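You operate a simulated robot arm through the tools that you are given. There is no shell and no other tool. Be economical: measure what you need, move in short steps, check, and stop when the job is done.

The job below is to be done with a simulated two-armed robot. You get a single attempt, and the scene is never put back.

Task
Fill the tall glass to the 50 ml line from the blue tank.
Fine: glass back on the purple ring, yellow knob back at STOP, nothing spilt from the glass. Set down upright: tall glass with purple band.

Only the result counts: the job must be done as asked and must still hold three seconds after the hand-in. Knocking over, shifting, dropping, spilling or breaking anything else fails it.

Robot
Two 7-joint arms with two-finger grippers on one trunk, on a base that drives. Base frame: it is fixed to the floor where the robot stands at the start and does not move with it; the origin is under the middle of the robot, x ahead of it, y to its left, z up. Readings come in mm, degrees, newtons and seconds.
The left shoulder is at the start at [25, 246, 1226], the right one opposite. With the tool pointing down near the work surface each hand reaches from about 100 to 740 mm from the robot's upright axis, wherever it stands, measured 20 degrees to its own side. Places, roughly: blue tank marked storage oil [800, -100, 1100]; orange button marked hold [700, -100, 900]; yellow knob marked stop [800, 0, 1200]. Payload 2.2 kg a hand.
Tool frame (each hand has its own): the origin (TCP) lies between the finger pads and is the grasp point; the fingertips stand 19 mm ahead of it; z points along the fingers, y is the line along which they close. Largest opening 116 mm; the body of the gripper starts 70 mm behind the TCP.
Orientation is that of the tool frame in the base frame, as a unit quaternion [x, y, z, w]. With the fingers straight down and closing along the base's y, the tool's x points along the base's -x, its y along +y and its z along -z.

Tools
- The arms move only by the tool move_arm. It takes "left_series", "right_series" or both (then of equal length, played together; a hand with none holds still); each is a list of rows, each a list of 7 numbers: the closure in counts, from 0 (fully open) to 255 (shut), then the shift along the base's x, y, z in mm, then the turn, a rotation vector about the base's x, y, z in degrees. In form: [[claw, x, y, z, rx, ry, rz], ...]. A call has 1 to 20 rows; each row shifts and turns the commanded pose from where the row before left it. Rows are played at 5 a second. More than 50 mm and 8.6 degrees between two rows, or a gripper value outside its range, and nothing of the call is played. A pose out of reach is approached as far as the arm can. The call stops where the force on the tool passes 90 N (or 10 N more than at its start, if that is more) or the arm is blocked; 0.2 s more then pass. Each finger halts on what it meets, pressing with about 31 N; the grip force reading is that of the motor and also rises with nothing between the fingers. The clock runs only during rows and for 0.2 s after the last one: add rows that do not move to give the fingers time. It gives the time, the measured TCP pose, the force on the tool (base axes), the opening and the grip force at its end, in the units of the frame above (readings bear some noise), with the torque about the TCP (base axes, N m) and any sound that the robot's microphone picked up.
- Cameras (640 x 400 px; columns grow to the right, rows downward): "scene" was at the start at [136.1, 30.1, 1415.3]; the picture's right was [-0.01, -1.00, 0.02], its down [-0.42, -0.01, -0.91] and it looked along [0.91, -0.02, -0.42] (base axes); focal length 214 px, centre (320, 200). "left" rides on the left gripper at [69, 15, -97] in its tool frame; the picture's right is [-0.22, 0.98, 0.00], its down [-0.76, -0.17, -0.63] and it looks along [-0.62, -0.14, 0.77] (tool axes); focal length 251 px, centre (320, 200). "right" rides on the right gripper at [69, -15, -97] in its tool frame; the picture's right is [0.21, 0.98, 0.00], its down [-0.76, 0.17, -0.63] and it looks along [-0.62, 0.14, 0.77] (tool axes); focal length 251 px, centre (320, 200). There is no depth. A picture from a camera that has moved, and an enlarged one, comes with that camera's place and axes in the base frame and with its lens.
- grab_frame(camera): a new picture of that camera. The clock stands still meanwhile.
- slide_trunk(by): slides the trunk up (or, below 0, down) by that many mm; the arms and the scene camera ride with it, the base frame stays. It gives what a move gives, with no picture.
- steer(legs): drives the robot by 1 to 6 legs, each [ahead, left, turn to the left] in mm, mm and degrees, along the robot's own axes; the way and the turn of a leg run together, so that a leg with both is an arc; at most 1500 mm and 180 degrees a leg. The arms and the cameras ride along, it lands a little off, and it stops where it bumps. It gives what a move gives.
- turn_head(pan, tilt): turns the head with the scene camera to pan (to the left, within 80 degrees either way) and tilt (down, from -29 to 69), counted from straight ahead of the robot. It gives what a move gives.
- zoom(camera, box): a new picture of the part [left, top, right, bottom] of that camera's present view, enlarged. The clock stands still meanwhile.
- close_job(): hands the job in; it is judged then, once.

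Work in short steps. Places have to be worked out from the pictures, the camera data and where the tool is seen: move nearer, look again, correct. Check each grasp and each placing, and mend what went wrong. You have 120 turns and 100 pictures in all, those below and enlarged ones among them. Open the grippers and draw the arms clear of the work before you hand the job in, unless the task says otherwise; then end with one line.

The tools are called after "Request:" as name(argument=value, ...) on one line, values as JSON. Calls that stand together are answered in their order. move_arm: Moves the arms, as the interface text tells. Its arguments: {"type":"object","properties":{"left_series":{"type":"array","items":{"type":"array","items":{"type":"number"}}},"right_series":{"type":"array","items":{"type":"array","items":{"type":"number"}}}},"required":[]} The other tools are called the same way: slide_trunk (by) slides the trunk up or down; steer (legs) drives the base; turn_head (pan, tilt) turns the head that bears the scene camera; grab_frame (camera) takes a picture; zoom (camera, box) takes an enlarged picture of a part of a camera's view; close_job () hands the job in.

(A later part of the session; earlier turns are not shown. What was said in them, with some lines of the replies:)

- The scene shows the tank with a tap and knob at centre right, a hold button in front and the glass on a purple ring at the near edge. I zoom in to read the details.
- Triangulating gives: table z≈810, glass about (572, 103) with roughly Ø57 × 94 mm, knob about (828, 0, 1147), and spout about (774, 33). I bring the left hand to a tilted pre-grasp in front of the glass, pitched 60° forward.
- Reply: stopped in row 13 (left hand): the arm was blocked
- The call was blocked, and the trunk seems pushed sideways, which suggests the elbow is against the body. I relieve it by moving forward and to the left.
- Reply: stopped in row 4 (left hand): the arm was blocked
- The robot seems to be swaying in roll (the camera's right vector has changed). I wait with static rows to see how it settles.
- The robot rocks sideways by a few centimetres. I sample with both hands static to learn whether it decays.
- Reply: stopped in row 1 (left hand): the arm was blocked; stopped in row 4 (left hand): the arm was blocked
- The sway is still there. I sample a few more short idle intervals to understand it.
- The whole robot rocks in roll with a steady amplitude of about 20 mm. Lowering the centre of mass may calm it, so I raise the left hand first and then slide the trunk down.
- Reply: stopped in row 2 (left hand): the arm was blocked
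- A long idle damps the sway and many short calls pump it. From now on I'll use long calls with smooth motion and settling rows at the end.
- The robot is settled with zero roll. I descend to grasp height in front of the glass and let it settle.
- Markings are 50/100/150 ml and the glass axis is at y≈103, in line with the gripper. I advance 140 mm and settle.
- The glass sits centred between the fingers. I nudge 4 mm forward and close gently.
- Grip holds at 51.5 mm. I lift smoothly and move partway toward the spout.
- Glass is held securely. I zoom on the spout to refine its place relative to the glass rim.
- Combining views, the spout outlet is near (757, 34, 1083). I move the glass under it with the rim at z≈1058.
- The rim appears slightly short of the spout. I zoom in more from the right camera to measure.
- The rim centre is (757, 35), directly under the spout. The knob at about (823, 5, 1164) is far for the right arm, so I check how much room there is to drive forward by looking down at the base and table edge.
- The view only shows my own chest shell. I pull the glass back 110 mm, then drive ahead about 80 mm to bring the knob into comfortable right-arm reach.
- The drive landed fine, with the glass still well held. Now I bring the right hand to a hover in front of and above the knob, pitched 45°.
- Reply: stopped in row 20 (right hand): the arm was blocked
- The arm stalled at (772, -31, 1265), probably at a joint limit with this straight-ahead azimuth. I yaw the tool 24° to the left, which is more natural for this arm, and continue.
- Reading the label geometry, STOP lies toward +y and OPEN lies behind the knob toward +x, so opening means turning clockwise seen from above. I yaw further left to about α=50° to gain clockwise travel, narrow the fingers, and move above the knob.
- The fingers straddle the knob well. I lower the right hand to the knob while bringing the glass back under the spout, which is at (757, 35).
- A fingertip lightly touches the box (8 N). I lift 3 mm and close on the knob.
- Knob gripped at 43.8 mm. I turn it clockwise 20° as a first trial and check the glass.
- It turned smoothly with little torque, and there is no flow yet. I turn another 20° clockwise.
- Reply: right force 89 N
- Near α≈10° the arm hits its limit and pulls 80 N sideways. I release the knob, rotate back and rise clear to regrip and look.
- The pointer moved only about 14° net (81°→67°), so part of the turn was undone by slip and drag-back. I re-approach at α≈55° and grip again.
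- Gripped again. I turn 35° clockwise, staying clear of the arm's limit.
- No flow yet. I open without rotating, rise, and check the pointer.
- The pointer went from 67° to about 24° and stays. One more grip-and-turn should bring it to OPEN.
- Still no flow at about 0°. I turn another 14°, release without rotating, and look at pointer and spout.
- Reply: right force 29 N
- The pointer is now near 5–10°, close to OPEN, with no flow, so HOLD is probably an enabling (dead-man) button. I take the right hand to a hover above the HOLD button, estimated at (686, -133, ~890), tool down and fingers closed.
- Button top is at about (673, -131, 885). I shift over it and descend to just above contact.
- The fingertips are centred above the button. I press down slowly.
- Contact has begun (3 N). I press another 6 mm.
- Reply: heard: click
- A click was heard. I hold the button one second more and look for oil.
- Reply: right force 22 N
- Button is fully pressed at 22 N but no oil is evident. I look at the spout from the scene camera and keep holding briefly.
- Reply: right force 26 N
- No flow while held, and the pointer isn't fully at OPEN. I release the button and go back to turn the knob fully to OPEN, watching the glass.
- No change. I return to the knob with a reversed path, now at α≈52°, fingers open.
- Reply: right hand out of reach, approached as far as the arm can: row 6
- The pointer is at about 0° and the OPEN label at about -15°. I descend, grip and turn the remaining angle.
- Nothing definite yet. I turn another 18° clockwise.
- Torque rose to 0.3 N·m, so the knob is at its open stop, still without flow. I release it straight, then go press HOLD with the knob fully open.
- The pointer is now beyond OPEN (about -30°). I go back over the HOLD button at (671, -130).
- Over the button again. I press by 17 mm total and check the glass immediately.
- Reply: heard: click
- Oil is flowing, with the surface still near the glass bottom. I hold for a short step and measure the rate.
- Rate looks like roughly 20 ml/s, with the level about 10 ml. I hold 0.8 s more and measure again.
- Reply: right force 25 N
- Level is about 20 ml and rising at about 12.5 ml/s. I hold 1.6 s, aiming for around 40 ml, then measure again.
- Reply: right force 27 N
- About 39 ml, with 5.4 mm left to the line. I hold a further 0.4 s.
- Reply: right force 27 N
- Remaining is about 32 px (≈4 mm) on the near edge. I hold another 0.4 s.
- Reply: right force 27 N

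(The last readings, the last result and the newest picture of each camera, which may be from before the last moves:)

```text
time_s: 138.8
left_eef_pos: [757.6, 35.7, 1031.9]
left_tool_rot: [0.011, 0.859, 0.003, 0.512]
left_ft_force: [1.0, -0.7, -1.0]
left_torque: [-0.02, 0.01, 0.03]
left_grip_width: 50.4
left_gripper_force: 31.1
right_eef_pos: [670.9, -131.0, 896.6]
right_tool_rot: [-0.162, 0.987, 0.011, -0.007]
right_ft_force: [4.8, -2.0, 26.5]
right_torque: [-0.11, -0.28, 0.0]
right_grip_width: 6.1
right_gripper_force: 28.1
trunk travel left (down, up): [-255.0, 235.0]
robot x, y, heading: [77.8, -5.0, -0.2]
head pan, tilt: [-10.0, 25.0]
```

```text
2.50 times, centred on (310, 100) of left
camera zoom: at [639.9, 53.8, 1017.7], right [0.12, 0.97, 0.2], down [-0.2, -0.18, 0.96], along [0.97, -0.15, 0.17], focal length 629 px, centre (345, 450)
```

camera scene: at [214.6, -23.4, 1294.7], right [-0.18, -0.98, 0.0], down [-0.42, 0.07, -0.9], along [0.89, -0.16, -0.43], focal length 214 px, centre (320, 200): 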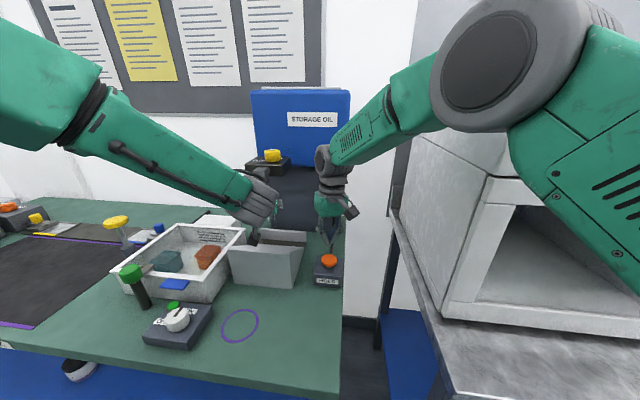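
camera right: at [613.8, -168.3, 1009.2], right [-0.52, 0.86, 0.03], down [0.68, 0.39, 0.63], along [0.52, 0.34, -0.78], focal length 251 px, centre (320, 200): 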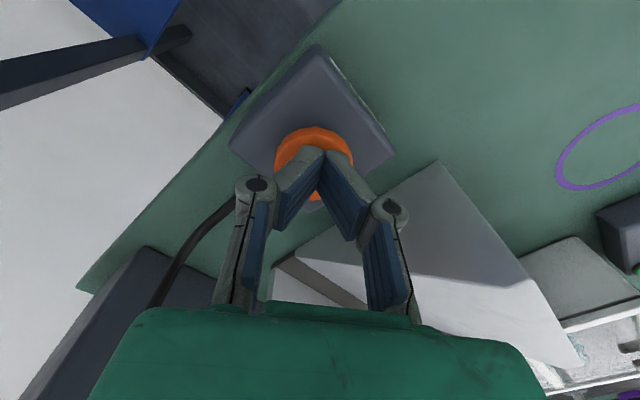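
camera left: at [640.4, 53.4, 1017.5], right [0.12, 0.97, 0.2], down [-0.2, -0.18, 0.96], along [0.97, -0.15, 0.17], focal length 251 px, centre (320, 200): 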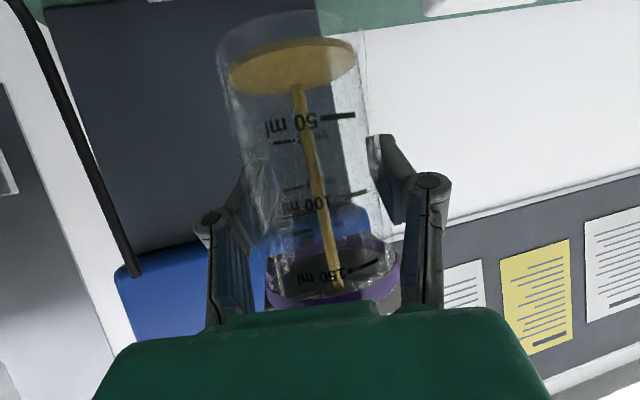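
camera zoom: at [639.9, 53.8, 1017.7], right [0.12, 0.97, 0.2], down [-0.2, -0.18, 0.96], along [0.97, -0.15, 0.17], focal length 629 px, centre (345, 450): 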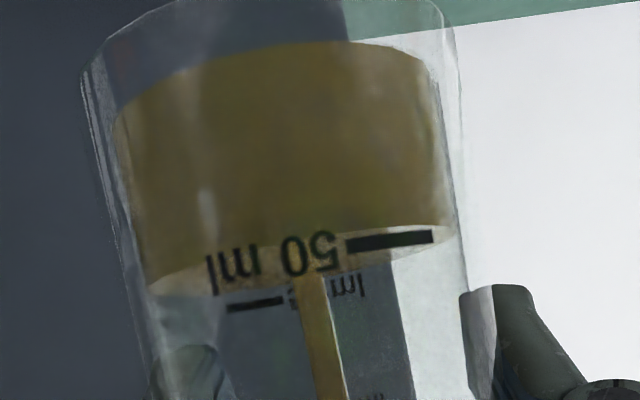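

The surface is about 2 mm below the line, so about 0.3 s of flow remains. I hold one more row and then lift off quickly.

Request:
move_arm(right_series=[[255, 0, 0, 0, 0, 0, 0], [255, 0, 0, 25, 0, 0, 0], [255, 0, 0, 20, 0, 0, 0], [255, 0, 0, 10, 0, 0, 0], [255, 0, 0, 0, 0, 0, 0], [255, 0, 0, 0, 0, 0, 0], [255, 0, 0, 0, 0, 0, 0], [255, 0, 0, 0, 0, 0, 0], [255, 0, 0, 0, 0, 0, 0]])

Request:
zoom(camera="left", box=[230, 20, 390, 180])

```text
time_s: 140.8
left_eef_pos: [758.8, 36.6, 1032.3]
left_tool_rot: [0.011, 0.859, 0.003, 0.512]
left_ft_force: [-1.7, -0.1, -1.3]
left_torque: [-0.04, -0.06, -0.02]
left_grip_width: 50.7
left_gripper_force: 30.6
right_eef_pos: [671.2, -132.1, 949.0]
right_tool_rot: [-0.162, 0.987, 0.012, -0.009]
right_ft_force: [0.1, -0.8, -0.4]
right_torque: [0.0, 0.03, -0.01]
right_grip_width: 0.0
right_gripper_force: 28.2
trunk travel left (down, up): [-255.0, 235.0]
robot x, y, heading: [79.8, -5.6, -0.1]
head pan, tilt: [-10.0, 25.0]
```

```text
2.50 times, centred on (310, 100) of left
camera zoom: at [641.2, 53.5, 1016.8], right [0.12, 0.97, 0.2], down [-0.2, -0.18, 0.96], along [0.97, -0.15, 0.17], focal length 629 px, centre (345, 450)
```

zoom: 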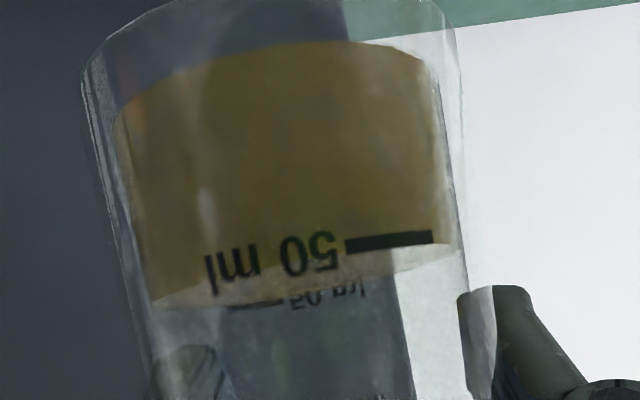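

Flow stopped and the surface sits at the 50 ml marks. Now I carry the glass gently back out from under the spout.

Request:
move_arm(left_series=[[255, -2, 0, 0, 0, 0, 0], [255, -4, 0, 0, 0, 0, 0], [255, -6, 1, 0, 0, 0, 0], [255, -9, 2, 0, 0, 0, 0], [255, -11, 3, 0, 0, 0, 0], [255, -12, 4, 0, 0, 0, 0], [255, -13, 4, 0, 0, 0, 0], [255, -13, 5, 0, 0, 0, 0], [255, -13, 5, 0, 0, 0, 0], [255, -13, 5, 0, 0, 0, 0], [255, -12, 5, -1, 0, 0, 0], [255, -11, 5, -2, 0, 0, 0], [255, -9, 5, -4, 0, 0, 0], [255, -8, 5, -6, 0, 0, 0], [255, -7, 5, -8, 0, 0, 0], [255, -6, 4, -9, 0, 0, 0], [255, -5, 3, -10, 0, 0, 0], [255, -4, 2, -10, 0, 0, 0], [255, -3, 1, -10, 0, 0, 0], [255, -2, 0, -10, 0, 0, 0]])

```text
time_s: 145.0
left_eef_pos: [594.1, 99.4, 960.9]
left_tool_rot: [0.011, 0.859, 0.002, 0.511]
left_ft_force: [-0.4, 0.4, -1.6]
left_torque: [-0.03, 0.01, 0.01]
left_grip_width: 51.9
left_gripper_force: 31.1
right_eef_pos: [670.9, -130.4, 948.7]
right_tool_rot: [-0.163, 0.987, 0.012, -0.008]
right_ft_force: [0.5, 0.6, 0.2]
right_torque: [-0.01, 0.0, -0.02]
right_grip_width: 0.0
right_gripper_force: 27.5
trunk travel left (down, up): [-255.0, 235.0]
robot x, y, heading: [79.3, -6.5, -0.4]
head pan, tilt: [-10.0, 25.0]
```

At (594, 99, 961). I lower to a few mm above the table over the ring and check with both cameras.

Request:
move_arm(left_series=[[255, -2, 0, -8, 0, 0, 0], [255, -3, 0, -9, 0, 0, 0], [255, -3, 1, -10, 0, 0, 0], [255, -3, 1, -10, 0, 0, 0], [255, -2, 0, -10, 0, 0, 0], [255, -1, 0, -9, 0, 0, 0], [255, 0, 0, -8, 0, 0, 0], [255, 0, 0, -6, 0, 0, 0], [255, 0, 0, -4, 0, 0, 0], [255, 0, 0, -2, 0, 0, 0], [255, 0, 0, 0, 0, 0, 0], [255, 0, 0, 0, 0, 0, 0], [255, 0, 0, 0, 0, 0, 0], [255, 0, 0, 0, 0, 0, 0], [255, 0, 0, 0, 0, 0, 0]])

Request:
grab_frame(camera="left")

Request:
turn_head(pan=0, tilt=40)

Request:
zoom(camera="scene", box=[180, 120, 380, 320])

```text
time_s: 148.2
left_eef_pos: [578.9, 102.6, 885.6]
left_tool_rot: [0.011, 0.859, 0.003, 0.511]
left_ft_force: [0.4, -0.1, -1.4]
left_torque: [0.0, -0.02, 0.0]
left_grip_width: 51.8
left_gripper_force: 31.0
right_eef_pos: [671.0, -131.5, 948.7]
right_tool_rot: [-0.162, 0.987, 0.012, -0.009]
right_ft_force: [-0.2, -0.2, 0.2]
right_torque: [-0.04, 0.01, -0.01]
right_grip_width: 0.1
right_gripper_force: 28.5
trunk travel left (down, up): [-255.0, 235.0]
robot x, y, heading: [82.0, -4.9, -0.2]
head pan, tilt: [-10.0, 25.0]
```

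```text
18 pictures are left
camera left: at [463.4, 120.1, 871.0], right [0.12, 0.97, 0.2], down [-0.2, -0.18, 0.96], along [0.97, -0.15, 0.17], focal length 251 px, centre (320, 200)
```

left: 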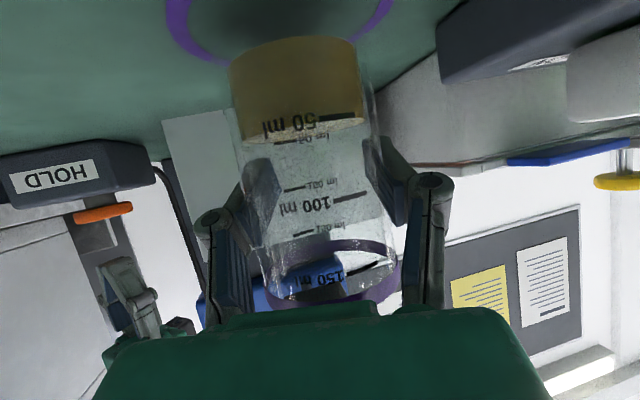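

```text
time_s: 148.9
left_eef_pos: [579.9, 102.4, 886.1]
left_tool_rot: [0.011, 0.859, 0.002, 0.511]
left_ft_force: [0.7, 0.0, -1.2]
left_torque: [0.0, 0.0, 0.02]
left_grip_width: 51.7
left_gripper_force: 31.0
right_eef_pos: [670.3, -130.0, 949.0]
right_tool_rot: [-0.163, 0.987, 0.012, -0.008]
right_ft_force: [0.4, -0.8, 0.4]
right_torque: [-0.04, 0.01, -0.03]
right_grip_width: 0.0
right_gripper_force: 28.7
trunk travel left (down, up): [-255.0, 235.0]
robot x, y, heading: [79.8, -1.0, -0.3]
head pan, tilt: [0.0, 40.0]
```

```text
2.00 times, centred on (280, 220) of scene
camera zoom: at [208.4, -6.6, 1271.5], right [0.0, -1.0, 0.0], down [-0.65, 0.0, -0.76], along [0.76, 0.0, -0.65], focal length 429 px, centre (400, 160)
```

zoom: 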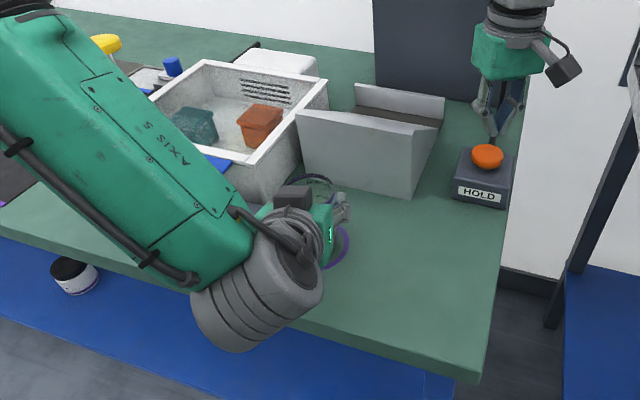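

The glass is over the ring, about 10 mm up. I lower it slowly to the original set-down height.

Request:
move_arm(left_series=[[255, 0, 0, -2, 0, 0, 0], [255, 0, 0, -2, 0, 0, 0], [255, 0, 0, -2, 0, 0, 0], [255, 0, 0, -1, 0, 0, 0], [255, 0, 0, -1, 0, 0, 0], [255, 0, -0.5, -1, 0, 0, 0], [255, 0, 0, -1, 0, 0, 0], [255, 0, 0, 0, 0, 0, 0], [255, 0, 0, 0, 0, 0, 0], [255, 0, 0, 0, 0, 0, 0], [255, 0, 0, 0, 0, 0, 0], [255, 0, 0, 0, 0, 0, 0]])

Request:
grab_frame(camera="left")

```text
time_s: 151.5
left_eef_pos: [579.4, 102.3, 876.0]
left_tool_rot: [0.01, 0.859, 0.003, 0.512]
left_ft_force: [1.4, 1.9, 7.4]
left_torque: [-0.12, 0.17, -0.04]
left_grip_width: 51.8
left_gripper_force: 31.1
right_eef_pos: [669.6, -129.9, 949.7]
right_tool_rot: [-0.162, 0.987, 0.011, -0.009]
right_ft_force: [0.1, -0.3, -0.3]
right_torque: [-0.02, 0.06, 0.0]
right_grip_width: 0.0
right_gripper_force: 28.5
trunk travel left (down, up): [-255.0, 235.0]
robot x, y, heading: [78.7, -4.7, -0.3]
head pan, tilt: [0.0, 40.0]
```

```text
16 pictures are left
camera left: at [463.4, 119.9, 860.7], right [0.12, 0.97, 0.2], down [-0.2, -0.18, 0.96], along [0.97, -0.15, 0.17], focal length 251 px, centre (320, 200)
```

left: 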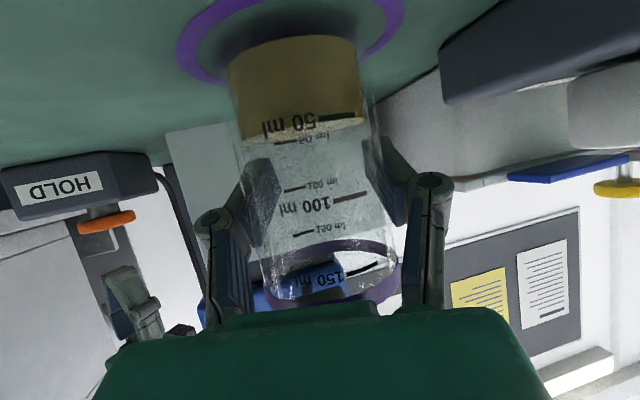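

The glass rests on the table (about 8 N contact), matching the original view. I open gradually.

Request:
move_arm(left_series=[[200, 0, 0, 0, 0, 0, 0], [165, 0, 0, 0, 0, 0, 0], [150, 0, 0, 0, 0, 0, 0], [142, 0, 0, 0, 0, 0, 0], [136, 0, 0, 0, 0, 0, 0], [130, 0, 0, 0, 0, 0, 0], [122, 0, 0, 0, 0, 0, 0], [112, 0, 0, 0, 0, 0, 0], [100, 0, 0, 0, 0, 0, 0], [85, 0, 0, 0, 0, 0, 0], [70, 0, 0, 0, 0, 0, 0], [60, 0, 0, 0, 0, 0, 0], [60, 0, 0, 0, 0, 0, 0], [60, 0, 0, 0, 0, 0, 0], [60, 0, 0, 0, 0, 0, 0]])

Request:
grab_frame(camera="left")

```text
time_s: 154.7
left_eef_pos: [580.8, 101.7, 875.3]
left_tool_rot: [0.011, 0.859, 0.003, 0.511]
left_ft_force: [0.4, -0.7, 0.1]
left_torque: [-0.01, 0.02, 0.02]
left_grip_width: 88.8
left_gripper_force: 0.1
right_eef_pos: [670.7, -131.3, 950.0]
right_tool_rot: [-0.163, 0.987, 0.012, -0.009]
right_ft_force: [-0.5, -0.1, -0.1]
right_torque: [0.03, 0.02, -0.03]
right_grip_width: 0.0
right_gripper_force: 28.7
trunk travel left (down, up): [-255.0, 235.0]
robot x, y, heading: [79.8, -3.5, -0.1]
head pan, tilt: [0.0, 40.0]
```

```text
15 pictures are left
camera left: at [463.3, 119.8, 860.3], right [0.12, 0.97, 0.2], down [-0.2, -0.18, 0.96], along [0.97, -0.15, 0.17], focal length 251 px, centre (320, 200)
```

left: 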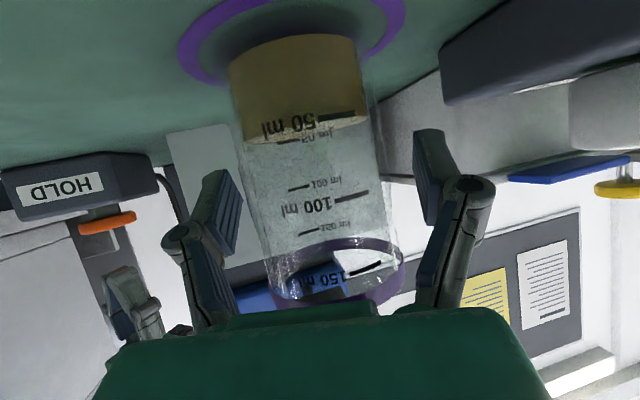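

Released cleanly. I retract the left hand straight back, then raise it well clear.

Request:
move_arm(left_series=[[60, -3, 0, 0, 0, 0, 0], [60, -6, 0, 0, 0, 0, 0], [60, -9, 0, 0, 0, 0, 0], [60, -12, 0, 0, 0, 0, 0], [60, -14, 0, 0, 0, 0, 0], [60, -14, 0, 0, 0, 0, 0], [60, -14, 0, 0, 0, 0, 0], [60, -14, 0, 4, 0, 0, 0], [60, -12, 2, 10, 0, 0, 0], [60, -8, 4, 16, 0, 0, 0], [60, -4, 6, 20, 0, 0, 0], [60, 0, 8, 22, 0, 0, 0], [60, 0, 8, 22, 0, 0, 0], [60, 0, 8, 20, 0, 0, 0], [60, 0, 6, 16, 0, 0, 0], [60, 0, 4, 10, 0, 0, 0], [60, 0, 0, 0, 0, 0, 0], [60, 0, 0, 0, 0, 0, 0], [60, 0, 0, 0, 0, 0, 0], [60, 0, 0, 0, 0, 0, 0]])

Request:
turn_head(pan=0, tilt=35)

Request:
zoom(camera="scene", box=[200, 170, 380, 340])

```text
time_s: 158.9
left_eef_pos: [505.5, 119.0, 1007.0]
left_tool_rot: [0.011, 0.859, 0.002, 0.512]
left_ft_force: [-0.2, -0.3, -0.3]
left_torque: [0.01, -0.02, 0.02]
left_grip_width: 88.9
left_gripper_force: 0.2
left hand out of reach, approached as far as the arm can: row 11, 12, 13, 14, 15, 16
right_eef_pos: [670.9, -130.2, 949.7]
right_tool_rot: [-0.162, 0.987, 0.012, -0.009]
right_ft_force: [0.5, -0.1, -0.3]
right_torque: [0.0, 0.03, 0.02]
right_grip_width: 0.0
right_gripper_force: 28.6
trunk travel left (down, up): [-255.0, 235.0]
robot x, y, heading: [77.9, -2.7, -0.1]
head pan, tilt: [0.0, 40.0]
```

```text
time_s: 159.6
left_eef_pos: [506.0, 118.1, 1007.2]
left_tool_rot: [0.011, 0.859, 0.003, 0.511]
left_ft_force: [0.3, -0.1, 0.8]
left_torque: [0.0, -0.01, 0.03]
left_grip_width: 88.6
left_gripper_force: 0.0
right_eef_pos: [670.4, -131.9, 950.8]
right_tool_rot: [-0.163, 0.987, 0.012, -0.009]
right_ft_force: [0.1, 0.5, -0.1]
right_torque: [0.0, -0.02, -0.01]
right_grip_width: 0.2
right_gripper_force: 29.0
trunk travel left (down, up): [-255.0, 235.0]
robot x, y, heading: [77.3, -6.5, -0.2]
head pan, tilt: [0.0, 35.0]
```

```text
2.35 times, centred on (290, 255) of scene
camera zoom: at [210.9, -6.2, 1279.0], right [0.0, -1.0, 0.0], down [-0.58, 0.0, -0.82], along [0.82, 0.0, -0.58], focal length 505 px, centre (391, 71)
```

zoom: 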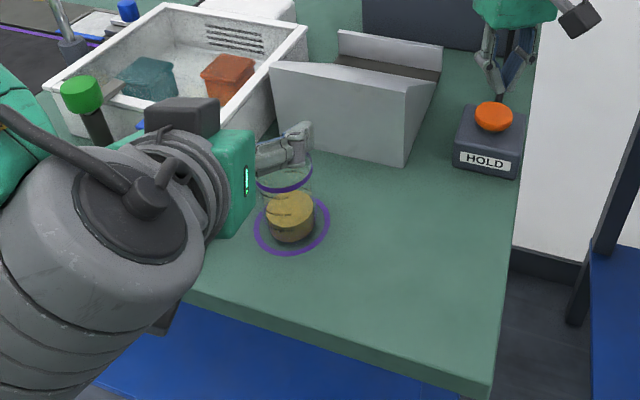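

Glass stands inside the ring, oil inside. Now I return the right hand to the knob hover at α≈20° to turn it back counter-clockwise to STOP.

Request:
move_arm(right_series=[[255, 0, 0, 15, 0, 0, 0], [255, 4, 4, 30, 0, 0, 0], [255, 8, 8, 35, 0, 0, 0], [255, 10, 10, 38, 0, 0, 0], [200, 12, 12, 38, 1.3, -3.8, 0], [119, 14, 14, 34, 2.6, -7.6, 0], [119, 15, 15, 30, 2.6, -7.6, 0], [119, 15, 15, 22, 2.6, -7.6, 0], [119, 15, 15, 12, 2.6, -7.6, 0], [119, 15, 15, 6, 2.6, -7.6, 0], [119, 13, 13, 2, 1.3, -3.8, 0], [119, 9, 9, 0, 0, 0, 0], [119, 3, 3, 0, 0, 0, 0], [119, 0, 0, 0, 0, 0, 0], [119, 0, 0, 0, 0, 0, 0], [119, 0, 0, 0, 0, 0, 0], [119, 0, 0, 0, 0, 0, 0], [119, 0, 0, 0, 0, 0, 0]])

Request:
grab_frame(camera="right")

```text
time_s: 163.4
left_eef_pos: [506.2, 118.3, 1007.8]
left_tool_rot: [0.011, 0.859, 0.002, 0.511]
left_ft_force: [0.5, 0.6, -0.2]
left_torque: [0.01, -0.03, -0.01]
left_grip_width: 88.5
left_gripper_force: 0.0
right_eef_pos: [804.9, 4.7, 1211.5]
right_tool_rot: [-0.153, 0.903, 0.077, 0.395]
right_ft_force: [1.1, 0.4, 0.3]
right_torque: [-0.03, 0.02, -0.03]
right_grip_width: 61.5
right_gripper_force: 0.1
trunk travel left (down, up): [-255.0, 235.0]
robot x, y, heading: [81.9, -2.6, -0.2]
head pan, tilt: [0.0, 35.0]
```

```text
13 pictures are left
camera right: at [699.8, -49.7, 1226.3], right [-0.47, 0.87, -0.14], down [-0.01, 0.15, 0.99], along [0.88, 0.46, -0.07], focal length 251 px, centre (320, 200)
```

right: 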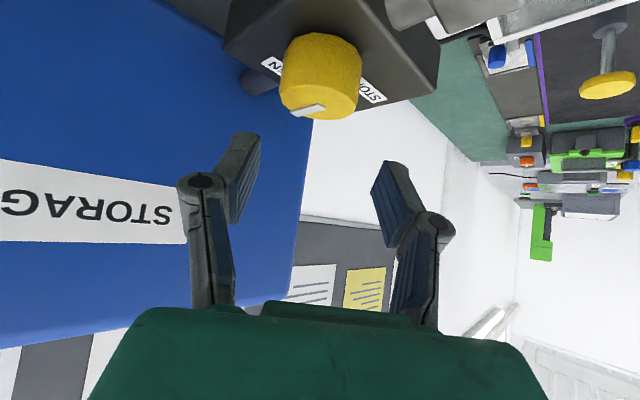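

The pose mirrors the earlier release. I descend, grip, and in the next call turn 40° counter-clockwise.

Request:
move_arm(right_series=[[119, 3, 0, -4, 0, 0, 0], [119, 5, 0, -9, 0, 0, 0], [119, 5, 0, -11, 0, 0, 0], [119, 4, -1, -11, 0, 0, 0], [119, 1, 0, -8, 0, 0, 0], [119, 0, 0, -4, 0, 0, 0], [119, 0, 0, -2, 0, 0, 0], [119, 0, 0, 0, 0, 0, 0], [130, 0, 0, 0, 0, 0, 0], [145, 0, 0, 0, 0, 0, 0], [160, 0, 0, 0, 0, 0, 0], [190, 0, 0, 0, 0, 0, 0], [255, 0, 0, 0, 0, 0, 0], [255, 0, 0, 0, 0, 0, 0], [255, 0, 0, 0, 0, 0, 0]])

Request:
move_arm(right_series=[[255, 0, 0, 0, 0, 0, 4], [255, 0, 0, 0, 0, 0, 6], [255, 0, 0, 0, 0, 0, 7], [255, 0, 0, 0, 0, 0, 7], [255, 0, 0, 0, 0, 0, 7], [255, 0, 0, 0, 0, 0, 6], [255, 0, 0, 0, 0, 0, 4], [255, 0, 0, 0, 0, 0, 0], [255, 0, 0, 0, 0, 0, 0], [255, 0, 0, 0, 0, 0, 0]])

```text
time_s: 166.6
left_eef_pos: [505.1, 118.7, 1006.7]
left_tool_rot: [0.011, 0.859, 0.002, 0.511]
left_ft_force: [-0.1, 0.2, 0.2]
left_torque: [-0.01, -0.02, 0.0]
left_grip_width: 88.7
left_gripper_force: 0.0
right_eef_pos: [822.4, 4.4, 1162.7]
right_tool_rot: [-0.155, 0.903, 0.079, 0.394]
right_ft_force: [-3.0, 6.3, -1.1]
right_torque: [0.15, 0.04, 0.0]
right_grip_width: 42.4
right_gripper_force: 44.5
trunk travel left (down, up): [-255.0, 235.0]
robot x, y, heading: [77.7, -4.7, 0.2]
head pan, tilt: [0.0, 35.0]
```

```text
time_s: 168.8
left_eef_pos: [505.4, 118.0, 1006.9]
left_tool_rot: [0.01, 0.858, 0.003, 0.513]
left_ft_force: [-0.2, 0.3, 0.3]
left_torque: [0.0, 0.01, -0.01]
left_grip_width: 88.7
left_gripper_force: 0.1
right_eef_pos: [823.2, 4.0, 1162.7]
right_tool_rot: [-0.462, 0.791, 0.212, 0.341]
right_ft_force: [-5.5, 6.2, 0.2]
right_torque: [-0.19, 0.23, 0.03]
right_grip_width: 42.6
right_gripper_force: 45.1
trunk travel left (down, up): [-255.0, 235.0]
robot x, y, heading: [76.8, -3.4, -0.1]
head pan, tilt: [0.0, 35.0]
```

Turned 41° easily. I release, rise, rotate the hand back 41°, descend and regrip.

Request:
move_arm(right_series=[[200, 0, 0, 0, 0, 0, 0], [119, 0, 0, 0, 0, 0, 0], [119, 0, 0, 0, 0, 0, 0], [119, 0, 0, 5, 0, 0, 0], [119, 0, 0, 10, 0, 0, 0], [119, -2, 0, 12, 0, 0, 0], [119, -4, 0, 10, 0, 0, 0], [119, -4, 0, 5, 0, 0, -4], [119, -4, 0, 2, 0, 0, -6], [119, 0, 0, 0, 0, 0, -7], [119, 0, 0, 0, 0, 0, -7], [119, 0, 0, 0, 0, 0, -7], [119, 0, 0, 0, 0, 0, -6], [119, 0, 0, 0, 0, 0, -4], [119, 0, 0, 0, 0, 0, 0], [119, 0, 0, 0, 0, 0, 0], [119, 0, 0, 0, 0, 0, 0], [119, 0, 0, 0, 0, 0, 0]])

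Request:
zoom(camera="right", box=[210, 20, 420, 150])

```text
time_s: 172.6
left_eef_pos: [507.2, 117.6, 1007.1]
left_tool_rot: [0.011, 0.859, 0.003, 0.512]
left_ft_force: [0.5, 0.0, 0.5]
left_torque: [0.05, 0.02, 0.01]
left_grip_width: 88.5
left_gripper_force: 0.0
right_eef_pos: [808.6, 2.1, 1206.8]
right_tool_rot: [-0.154, 0.903, 0.077, 0.394]
right_ft_force: [-0.7, 0.5, 0.0]
right_torque: [0.01, -0.01, 0.02]
right_grip_width: 61.7
right_gripper_force: 0.2
trunk travel left (down, up): [-255.0, 235.0]
robot x, y, heading: [77.3, -4.6, -0.2]
head pan, tilt: [0.0, 35.0]
```

```text
3.05 times, centred on (315, 85) of right
camera zoom: at [703.8, -51.2, 1220.7], right [-0.47, 0.87, -0.14], down [-0.01, 0.15, 0.99], along [0.88, 0.46, -0.07], focal length 766 px, centre (335, 550)
```

zoom: 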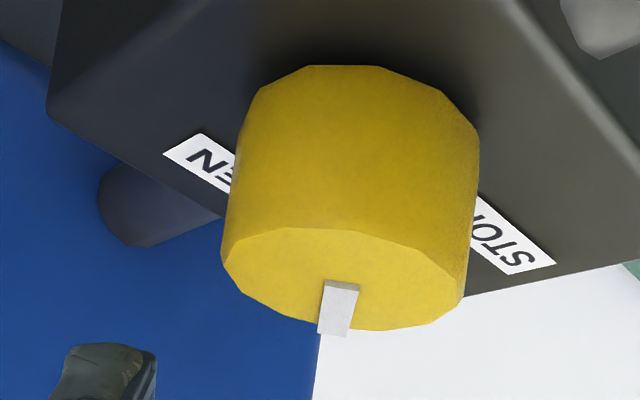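

Pointer is at about 24° (STOP was about 80°). Second grip: descend, grip, turn 41°.

Request:
move_arm(right_series=[[119, 3, 0, -4, 0, 0, 0], [119, 5, 0, -8, 0, 0, 0], [119, 5, 0, -10, 0, 0, 0], [119, 1, 1, -10, 0, 0, 0], [119, 0, 1, -7, 0, 0, 0], [119, 0, 0, -4, 0, 0, 0], [119, 0, 0, -1, 0, 0, 0], [119, 0, 0, 0, 0, 0, 0], [130, 0, 0, 0, 0, 0, 0], [145, 0, 0, 0, 0, 0, 0], [160, 0, 0, 0, 0, 0, 0], [190, 0, 0, 0, 0, 0, 0], [255, 0, 0, 0, 0, 0, 0], [255, 0, 0, 0, 0, 0, 0], [255, 0, 0, 0, 0, 0, 0]])

Request:
move_arm(right_series=[[255, 0, 0, 0, 0, 0, 4], [255, 0, 0, 0, 0, 0, 6], [255, 0, 0, 0, 0, 0, 7], [255, 0, 0, 0, 0, 0, 7], [255, 0, 0, 0, 0, 0, 7], [255, 0, 0, 0, 0, 0, 6], [255, 0, 0, 0, 0, 0, 4], [255, 0, 0, 0, 0, 0, 0], [255, 0, 0, 0, 0, 0, 0], [255, 0, 0, 0, 0, 0, 0]])

Request:
move_arm(right_series=[[200, 0, 0, 0, 0, 0, 0], [119, 0, 0, 0, 0, 0, 0], [119, 0, 0, 0, 0, 0, 0], [119, 0, 0, 5, 0, 0, 0], [119, 0, 0, 10, 0, 0, 0], [119, -2, 0, 12, 0, 0, 0], [119, -4, 0, 10, 0, 0, 0], [119, -4, 0, 5, 0, 0, -4], [119, -4, 0, 2, 0, 0, -6], [119, 0, 0, 0, 0, 0, -7], [119, 0, 0, 0, 0, 0, -7], [119, 0, 0, 0, 0, 0, -7], [119, 0, 0, 0, 0, 0, -6], [119, 0, 0, 0, 0, 0, -4], [119, 0, 0, 0, 0, 0, 0], [119, 0, 0, 0, 0, 0, 0], [119, 0, 0, 0, 0, 0, 0], [119, 0, 0, 0, 0, 0, 0]])

Request:
zoom(camera="right", box=[210, 20, 420, 150])

```text
time_s: 175.8
left_eef_pos: [506.6, 117.9, 1006.6]
left_tool_rot: [0.01, 0.859, 0.004, 0.511]
left_ft_force: [-0.1, 0.0, 0.2]
left_torque: [-0.01, 0.02, 0.02]
left_grip_width: 88.7
left_gripper_force: 0.1
right_eef_pos: [823.4, 4.2, 1161.6]
right_tool_rot: [-0.154, 0.903, 0.078, 0.394]
right_ft_force: [2.8, -3.9, 1.8]
right_torque: [-0.41, 0.28, 0.0]
right_grip_width: 42.6
right_gripper_force: 45.2
trunk travel left (down, up): [-255.0, 235.0]
robot x, y, heading: [79.6, -2.4, -0.3]
head pan, tilt: [0.0, 35.0]
```

```text
time_s: 178.0
left_eef_pos: [505.7, 116.7, 1006.9]
left_tool_rot: [0.01, 0.859, 0.004, 0.511]
left_ft_force: [0.2, -0.3, -0.8]
left_torque: [-0.02, 0.0, 0.01]
left_grip_width: 88.6
left_gripper_force: 0.1
right_eef_pos: [823.2, 4.8, 1160.9]
right_tool_rot: [-0.46, 0.792, 0.211, 0.341]
right_ft_force: [-5.4, -2.5, -6.5]
right_torque: [0.35, -0.07, -0.04]
right_grip_width: 42.5
right_gripper_force: 45.1
trunk travel left (down, up): [-255.0, 235.0]
robot x, y, heading: [79.9, -0.4, 0.1]
head pan, tilt: [0.0, 35.0]
```

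```text
time_s: 181.8
left_eef_pos: [506.6, 117.5, 1006.3]
left_tool_rot: [0.011, 0.859, 0.003, 0.512]
left_ft_force: [0.1, -0.6, 0.1]
left_torque: [-0.06, 0.01, 0.01]
left_grip_width: 88.7
left_gripper_force: 0.0
right_eef_pos: [847.0, 17.7, 1221.2]
right_tool_rot: [-0.154, 0.903, 0.077, 0.393]
right_ft_force: [-0.4, -0.5, -0.2]
right_torque: [0.01, -0.04, 0.0]
right_grip_width: 61.8
right_gripper_force: 0.1
right hand out of reach, approached as far as the arm can: row 8, 9, 10, 11, 12
trunk travel left (down, up): [-255.0, 235.0]
robot x, y, heading: [78.1, -6.3, -0.3]
head pan, tilt: [0.0, 35.0]
```

```text
3.05 times, centred on (315, 85) of right
camera zoom: at [742.8, -35.8, 1236.5], right [-0.47, 0.87, -0.14], down [0.0, 0.16, 0.99], along [0.88, 0.46, -0.07], focal length 766 px, centre (335, 550)
```

zoom: 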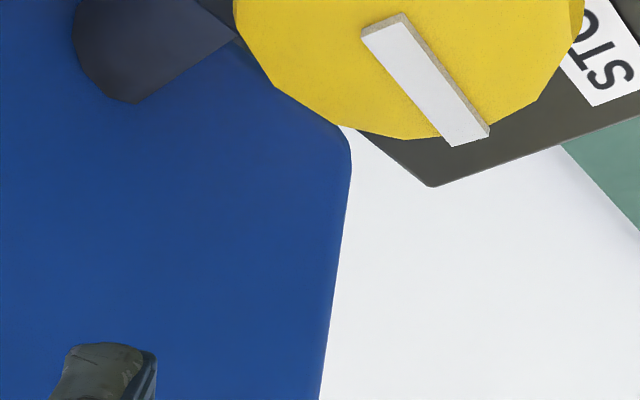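

Pointer at about 64°, so roughly 17° remain. I recentre over the knob, grip, and turn until the stop.

Request:
move_arm(right_series=[[119, -4, -2, 0, 0, 0, 0], [119, -7, -4, 0, 0, 0, 0], [119, -7, -5, 0, 0, 0, 0], [119, -4, -3, -4, 0, 0, 0], [119, -2, 0, -9, 0, 0, 0], [119, 0, 0, -11, 0, 0, 0], [119, 0, 0, -12, 0, 0, 0], [119, 0, 0, -11, 0, 0, 0], [119, 0, 0, -8, 0, 0, 0], [119, 0, 0, -3, 0, 0, 0], [119, 0, 0, -1, 0, 0, 0], [119, 0, 0, 0, 0, 0, 0], [130, 0, 0, 0, 0, 0, 0], [145, 0, 0, 0, 0, 0, 0], [160, 0, 0, 0, 0, 0, 0], [190, 0, 0, 0, 0, 0, 0], [255, 0, 0, 0, 0, 0, 0], [255, 0, 0, 0, 0, 0, 0], [255, 0, 0, 0, 0, 0, 0]])

Request:
move_arm(right_series=[[255, 0, 0, 0, 0, 0, 4], [255, 0, 0, 0, 0, 0, 5], [255, 0, 0, 0, 0, 0, 5], [255, 0, 0, 0, 0, 0, 5], [255, 0, 0, 0, 0, 0, 3], [255, 0, 0, 0, 0, 0, 0], [255, 0, 0, 0, 0, 0, 0]])

```text
time_s: 185.8
left_eef_pos: [506.4, 117.7, 1006.4]
left_tool_rot: [0.011, 0.86, 0.002, 0.511]
left_ft_force: [-1.0, -0.4, 0.2]
left_torque: [-0.01, 0.03, -0.02]
left_grip_width: 88.7
left_gripper_force: 0.0
right_eef_pos: [838.8, 10.5, 1169.0]
right_tool_rot: [-0.153, 0.903, 0.077, 0.394]
right_ft_force: [0.3, -0.2, 0.3]
right_torque: [-0.15, 0.22, -0.01]
right_grip_width: 34.9
right_gripper_force: 44.9
right hand out of reach, approached as far as the arm can: row 1, 2, 3, 4
trunk travel left (down, up): [-255.0, 235.0]
robot x, y, heading: [78.1, -2.8, -0.2]
head pan, tilt: [0.0, 35.0]
```

```text
time_s: 187.4
left_eef_pos: [505.5, 122.9, 1005.5]
left_tool_rot: [0.01, 0.86, 0.0, 0.511]
left_ft_force: [0.2, 0.1, 0.5]
left_torque: [0.01, -0.01, -0.02]
left_grip_width: 88.5
left_gripper_force: 0.0
right_eef_pos: [839.3, 20.4, 1169.8]
right_tool_rot: [-0.326, 0.856, 0.153, 0.371]
right_ft_force: [8.8, 36.1, 7.1]
right_torque: [0.8, -0.19, -0.79]
right_grip_width: 29.7
right_gripper_force: 45.8
trunk travel left (down, up): [-255.0, 235.0]
robot x, y, heading: [80.5, -4.4, 0.0]
head pan, tilt: [0.0, 35.0]
```

The grip was off-centre this time because the arm didn't reach the commanded spot. I release, rise and look.

Request:
move_arm(right_series=[[200, 0, 0, 0, 0, 0, 0], [119, 0, 0, 0, 0, 0, 0], [119, 0, 0, 0, 0, 0, 0], [119, 0, 0, 5, 0, 0, 0], [119, 0, 0, 10, 0, 0, 0], [119, -3, -2, 12, 0, 0, 0], [119, -7, -5, 11, 0, 0, 0], [119, -8, -6, 5, 0, 0, 0], [119, -6, -5, 0, 0, 0, 0], [119, -4, -2, 0, 0, 0, 0], [119, 0, 0, 0, 0, 0, 0], [119, 0, 0, 0, 0, 0, 0], [119, 0, 0, 0, 0, 0, 0], [119, 0, 0, 0, 0, 0, 0], [119, 0, 0, 0, 0, 0, 0]])

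Request:
grab_frame(camera="right")

```text
time_s: 190.6
left_eef_pos: [505.9, 119.3, 1007.6]
left_tool_rot: [0.01, 0.859, 0.004, 0.511]
left_ft_force: [0.7, -0.4, 0.8]
left_torque: [0.0, -0.03, 0.02]
left_grip_width: 88.7
left_gripper_force: 0.0
right_eef_pos: [810.8, -10.4, 1213.2]
right_tool_rot: [-0.323, 0.857, 0.152, 0.372]
right_ft_force: [0.0, 0.3, 0.3]
right_torque: [-0.01, 0.0, -0.01]
right_grip_width: 61.8
right_gripper_force: 0.1
trunk travel left (down, up): [-255.0, 235.0]
robot x, y, heading: [80.8, -4.0, -0.3]
head pan, tilt: [0.0, 35.0]
```

```text
10 pictures are left
camera right: at [733.9, -100.0, 1226.8], right [-0.76, 0.63, -0.14], down [-0.06, 0.14, 0.99], along [0.64, 0.76, -0.07], focal length 251 px, centre (320, 200)
```

right: 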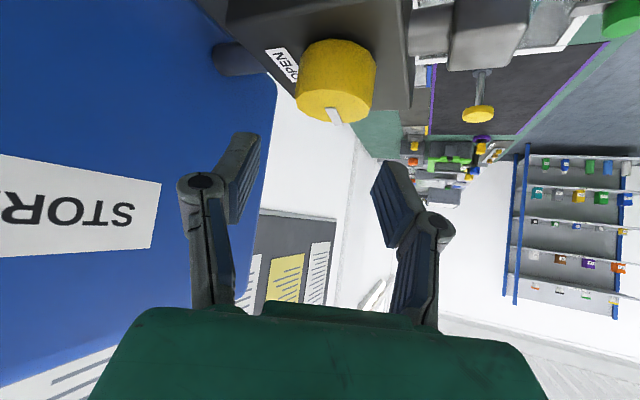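

Pointer at about 73°, near STOP (81° initially). One more centred grip, then I turn to the stop.

Request:
move_arm(right_series=[[119, 3, 3, 0, 0, 0, 0], [119, 5, 6, 0, 0, 0, 0], [119, 4, 5, -4, 0, 0, 0], [119, 0, 0, -9, 0, 0, 0], [119, 0, 0, -11, 0, 0, 0], [119, 0, 0, -12, 0, 0, 0], [119, 0, 0, -9, 0, 0, 0], [119, 0, 0, -5, 0, 0, 0], [119, 0, 0, -1, 0, 0, 0], [119, 0, 0, 0, 0, 0, 0], [130, 0, 0, 0, 0, 0, 0], [145, 0, 0, 0, 0, 0, 0], [160, 0, 0, 0, 0, 0, 0], [190, 0, 0, 0, 0, 0, 0], [255, 0, 0, 0, 0, 0, 0], [255, 0, 0, 0, 0, 0, 0], [255, 0, 0, 0, 0, 0, 0]])

Request:
move_arm(right_series=[[255, 0, 0, 0, 0, 0, 3], [255, 0, 0, 0, 0, 0, 4], [255, 0, 0, 0, 0, 0, 4], [255, 0, 0, 0, 0, 0, 3], [255, 0, 0, 0, 0, 0, 0], [255, 0, 0, 0, 0, 0, 0]])

```text
time_s: 194.2
left_eef_pos: [505.5, 117.8, 1007.4]
left_tool_rot: [0.011, 0.859, 0.002, 0.511]
left_ft_force: [-0.5, 0.6, 0.3]
left_torque: [0.0, -0.02, -0.02]
left_grip_width: 88.5
left_gripper_force: 0.1
right_eef_pos: [822.6, 3.9, 1160.5]
right_tool_rot: [-0.323, 0.857, 0.151, 0.372]
right_ft_force: [-2.9, 1.0, -1.4]
right_torque: [-0.06, 0.11, -0.02]
right_grip_width: 42.4
right_gripper_force: 45.5
trunk travel left (down, up): [-255.0, 235.0]
robot x, y, heading: [79.7, -3.4, -0.1]
head pan, tilt: [0.0, 35.0]
```

```text
time_s: 195.6
left_eef_pos: [508.7, 119.0, 1006.7]
left_tool_rot: [0.01, 0.86, 0.002, 0.511]
left_ft_force: [0.2, -0.1, -0.1]
left_torque: [-0.02, 0.01, 0.03]
left_grip_width: 88.8
left_gripper_force: 0.0
right_eef_pos: [825.2, 6.9, 1160.8]
right_tool_rot: [-0.426, 0.811, 0.196, 0.35]
right_ft_force: [6.0, 13.1, -6.0]
right_torque: [0.44, -0.55, -0.45]
right_grip_width: 41.7
right_gripper_force: 45.1
trunk travel left (down, up): [-255.0, 235.0]
robot x, y, heading: [79.3, -1.2, 0.3]
head pan, tilt: [0.0, 35.0]
```

Torque reached -0.45 N·m against the stop, so the knob is at STOP. I release straight up and back off.

Request:
move_arm(right_series=[[200, 0, 0, 0, 0, 0, 0], [119, 0, 0, 0, 0, 0, 0], [119, 0, 0, 0, 0, 0, 0], [119, 0, 0, 5, 0, 0, 0], [119, 0, 0, 10, 0, 0, 0], [119, -4, -4, 12, 0, 0, 0], [119, -8, -8, 12, 0, 0, 0], [119, -10, -10, 8, 0, 0, 0], [119, -10, -10, 4, 0, 0, 0], [119, -6, -6, 0, 0, 0, 0], [119, -2, -2, 0, 0, 0, 0], [119, 0, 0, 0, 0, 0, 0], [119, 0, 0, 0, 0, 0, 0], [119, 0, 0, 0, 0, 0, 0], [119, 0, 0, 0, 0, 0, 0]])

Request:
zoom(camera="right", box=[210, 40, 420, 170])

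```text
time_s: 198.8
left_eef_pos: [506.8, 116.7, 1006.9]
left_tool_rot: [0.011, 0.859, 0.003, 0.512]
left_ft_force: [-0.2, 0.8, -0.9]
left_torque: [0.01, -0.01, 0.0]
left_grip_width: 88.7
left_gripper_force: 0.0
right_eef_pos: [783.3, -38.4, 1210.5]
right_tool_rot: [-0.425, 0.811, 0.196, 0.351]
right_ft_force: [0.6, 0.4, -0.4]
right_torque: [-0.01, 0.03, 0.01]
right_grip_width: 62.1
right_gripper_force: 0.1
trunk travel left (down, up): [-255.0, 235.0]
robot x, y, heading: [75.3, -3.1, -0.1]
head pan, tilt: [0.0, 35.0]
```

```text
3.05 times, centred on (315, 105) of right
camera zoom: at [730.4, -142.8, 1226.0], right [-0.89, 0.43, -0.14], down [-0.09, 0.12, 0.99], along [0.44, 0.89, -0.07], focal length 766 px, centre (335, 490)
```

zoom: 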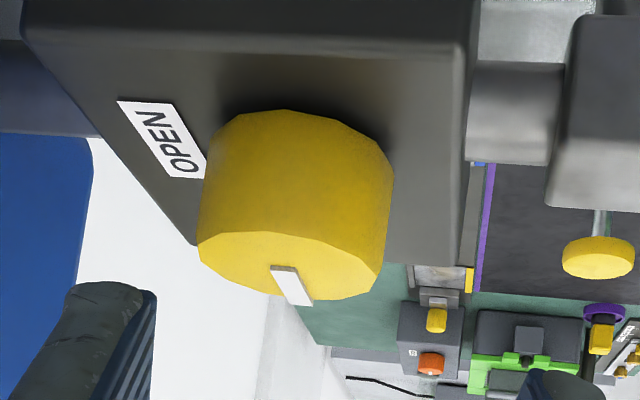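

The pointer direction (about 69°, same method as the initial 70°) and the stop torque agree that the knob is at STOP. I withdraw both arms clear.

Request:
move_arm(right_series=[[119, -5, -4, 4, 0, 0, 0], [100, -12, -8, 8, 0, 0, 0], [60, -18, -12, 10, 0, 0, 0], [30, -20, -14, 10, 0, 0, 0], [0, -20, -14, 10, 0, 0, 0], [0, -20, -14, 10, 0, 0, 0], [0, -20, -14, 8, 0, 0, 0], [0, -20, -14, 6, 0, 0, 0], [0, -18, -12, 4, 0, 0, 0], [0, -12, -8, 2, 0, 0, 0], [0, -6, -4, 0, 0, 0, 0], [0, 0, 0, 0, 0, 0, 0], [0, 0, 0, 0, 0, 0, 0], [0, 0, 0, 0, 0, 0, 0], [0, 0, 0, 0, 0, 0, 0]], left_series=[[60, 0, 2, 5, 0, 0, 0], [50, 0, 6, 10, 0, 0, 0], [40, 0, 10, 15, 0, 0, 0], [30, 0, 12, 16, 0, 0, 0], [20, 0, 14, 16, 0, 0, 0], [10, 0, 14, 16, 0, 0, 0], [0, 0, 14, 16, 0, 0, 0], [0, 0, 12, 14, 0, 0, 0], [0, 0, 8, 10, 0, 0, 0], [0, 0, 4, 6, 0, 0, 0], [0, 0, 2, 3, 0, 0, 0], [0, 0, 0, 0, 0, 0, 0], [0, 0, 0, 0, 0, 0, 0], [0, 0, 0, 0, 0, 0, 0], [0, 0, 0, 0, 0, 0, 0]])

Request:
grab_frame(camera="scene")

```text
time_s: 202.0
left_eef_pos: [522.3, 205.6, 1134.2]
left_tool_rot: [0.011, 0.859, 0.003, 0.512]
left_ft_force: [-0.1, 0.4, -0.5]
left_torque: [0.0, -0.02, 0.02]
left_grip_width: 116.3
left_gripper_force: 0.1
left hand out of reach, approached as far as the arm can: row 2, 3, 4, 5
right_eef_pos: [613.4, -156.2, 1283.1]
right_tool_rot: [-0.425, 0.811, 0.196, 0.35]
right_ft_force: [0.0, 0.2, 0.5]
right_torque: [0.03, -0.01, -0.02]
right_grip_width: 116.1
right_gripper_force: 0.0
trunk travel left (down, up): [-255.0, 235.0]
robot x, y, heading: [80.9, -3.9, -0.1]
head pan, tilt: [0.0, 35.0]
```

```text
8 pictures are left
camera scene: at [209.3, -6.8, 1279.2], right [0.0, -1.0, 0.0], down [-0.58, 0.0, -0.82], along [0.82, 0.0, -0.58], focal length 214 px, centre (320, 200)
```

scene: 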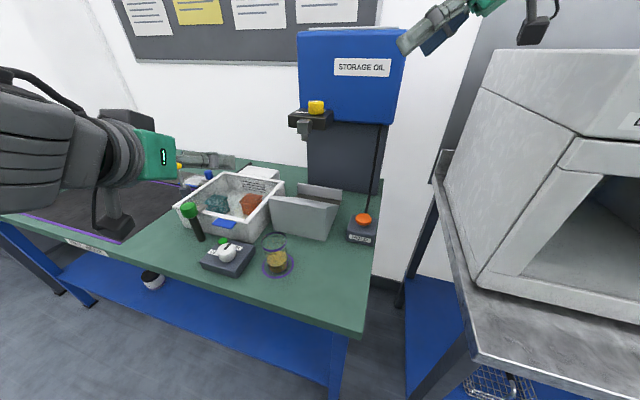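

Request:
zoom(camera="scene", box=[245, 220, 310, 285])

Request:
zoom(camera="scene", box=[280, 85, 350, 145])

```text
6.15 times, centred on (278, 252) of scene
camera zoom: at [209.3, -6.8, 1279.2], right [0.0, -1.0, 0.0], down [-0.58, 0.0, -0.82], along [0.82, 0.0, -0.58], focal length 1320 px, centre (582, -123)
```

zoom: 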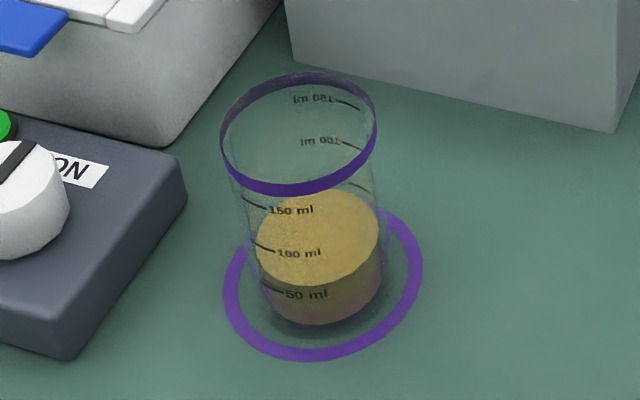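

```text
6.67 times, centred on (315, 115) of scene
camera zoom: at [209.3, -6.8, 1279.2], right [0.0, -1.0, 0.0], down [-0.58, 0.0, -0.82], along [0.82, 0.0, -0.58], focal length 1430 px, centre (353, 767)
```

zoom: 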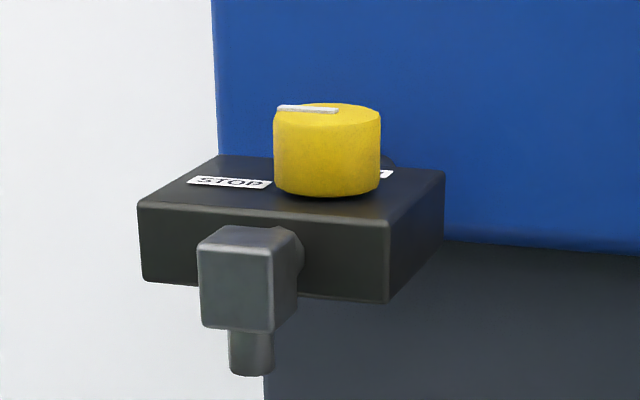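

Final views show the glass upright inside the purple ring with oil at the 50 ml mark. The knob pointer is at STOP as at the start, and both grippers are open and clear. I hand in.

Request:
close_job()

```text
The job is handed in.
```

I filled the tall glass with oil to the 50 ml line, as near as the cameras can show, and set it back upright on the purple ring. The yellow knob is back at STOP. I saw no spill, and both grippers are open and clear.
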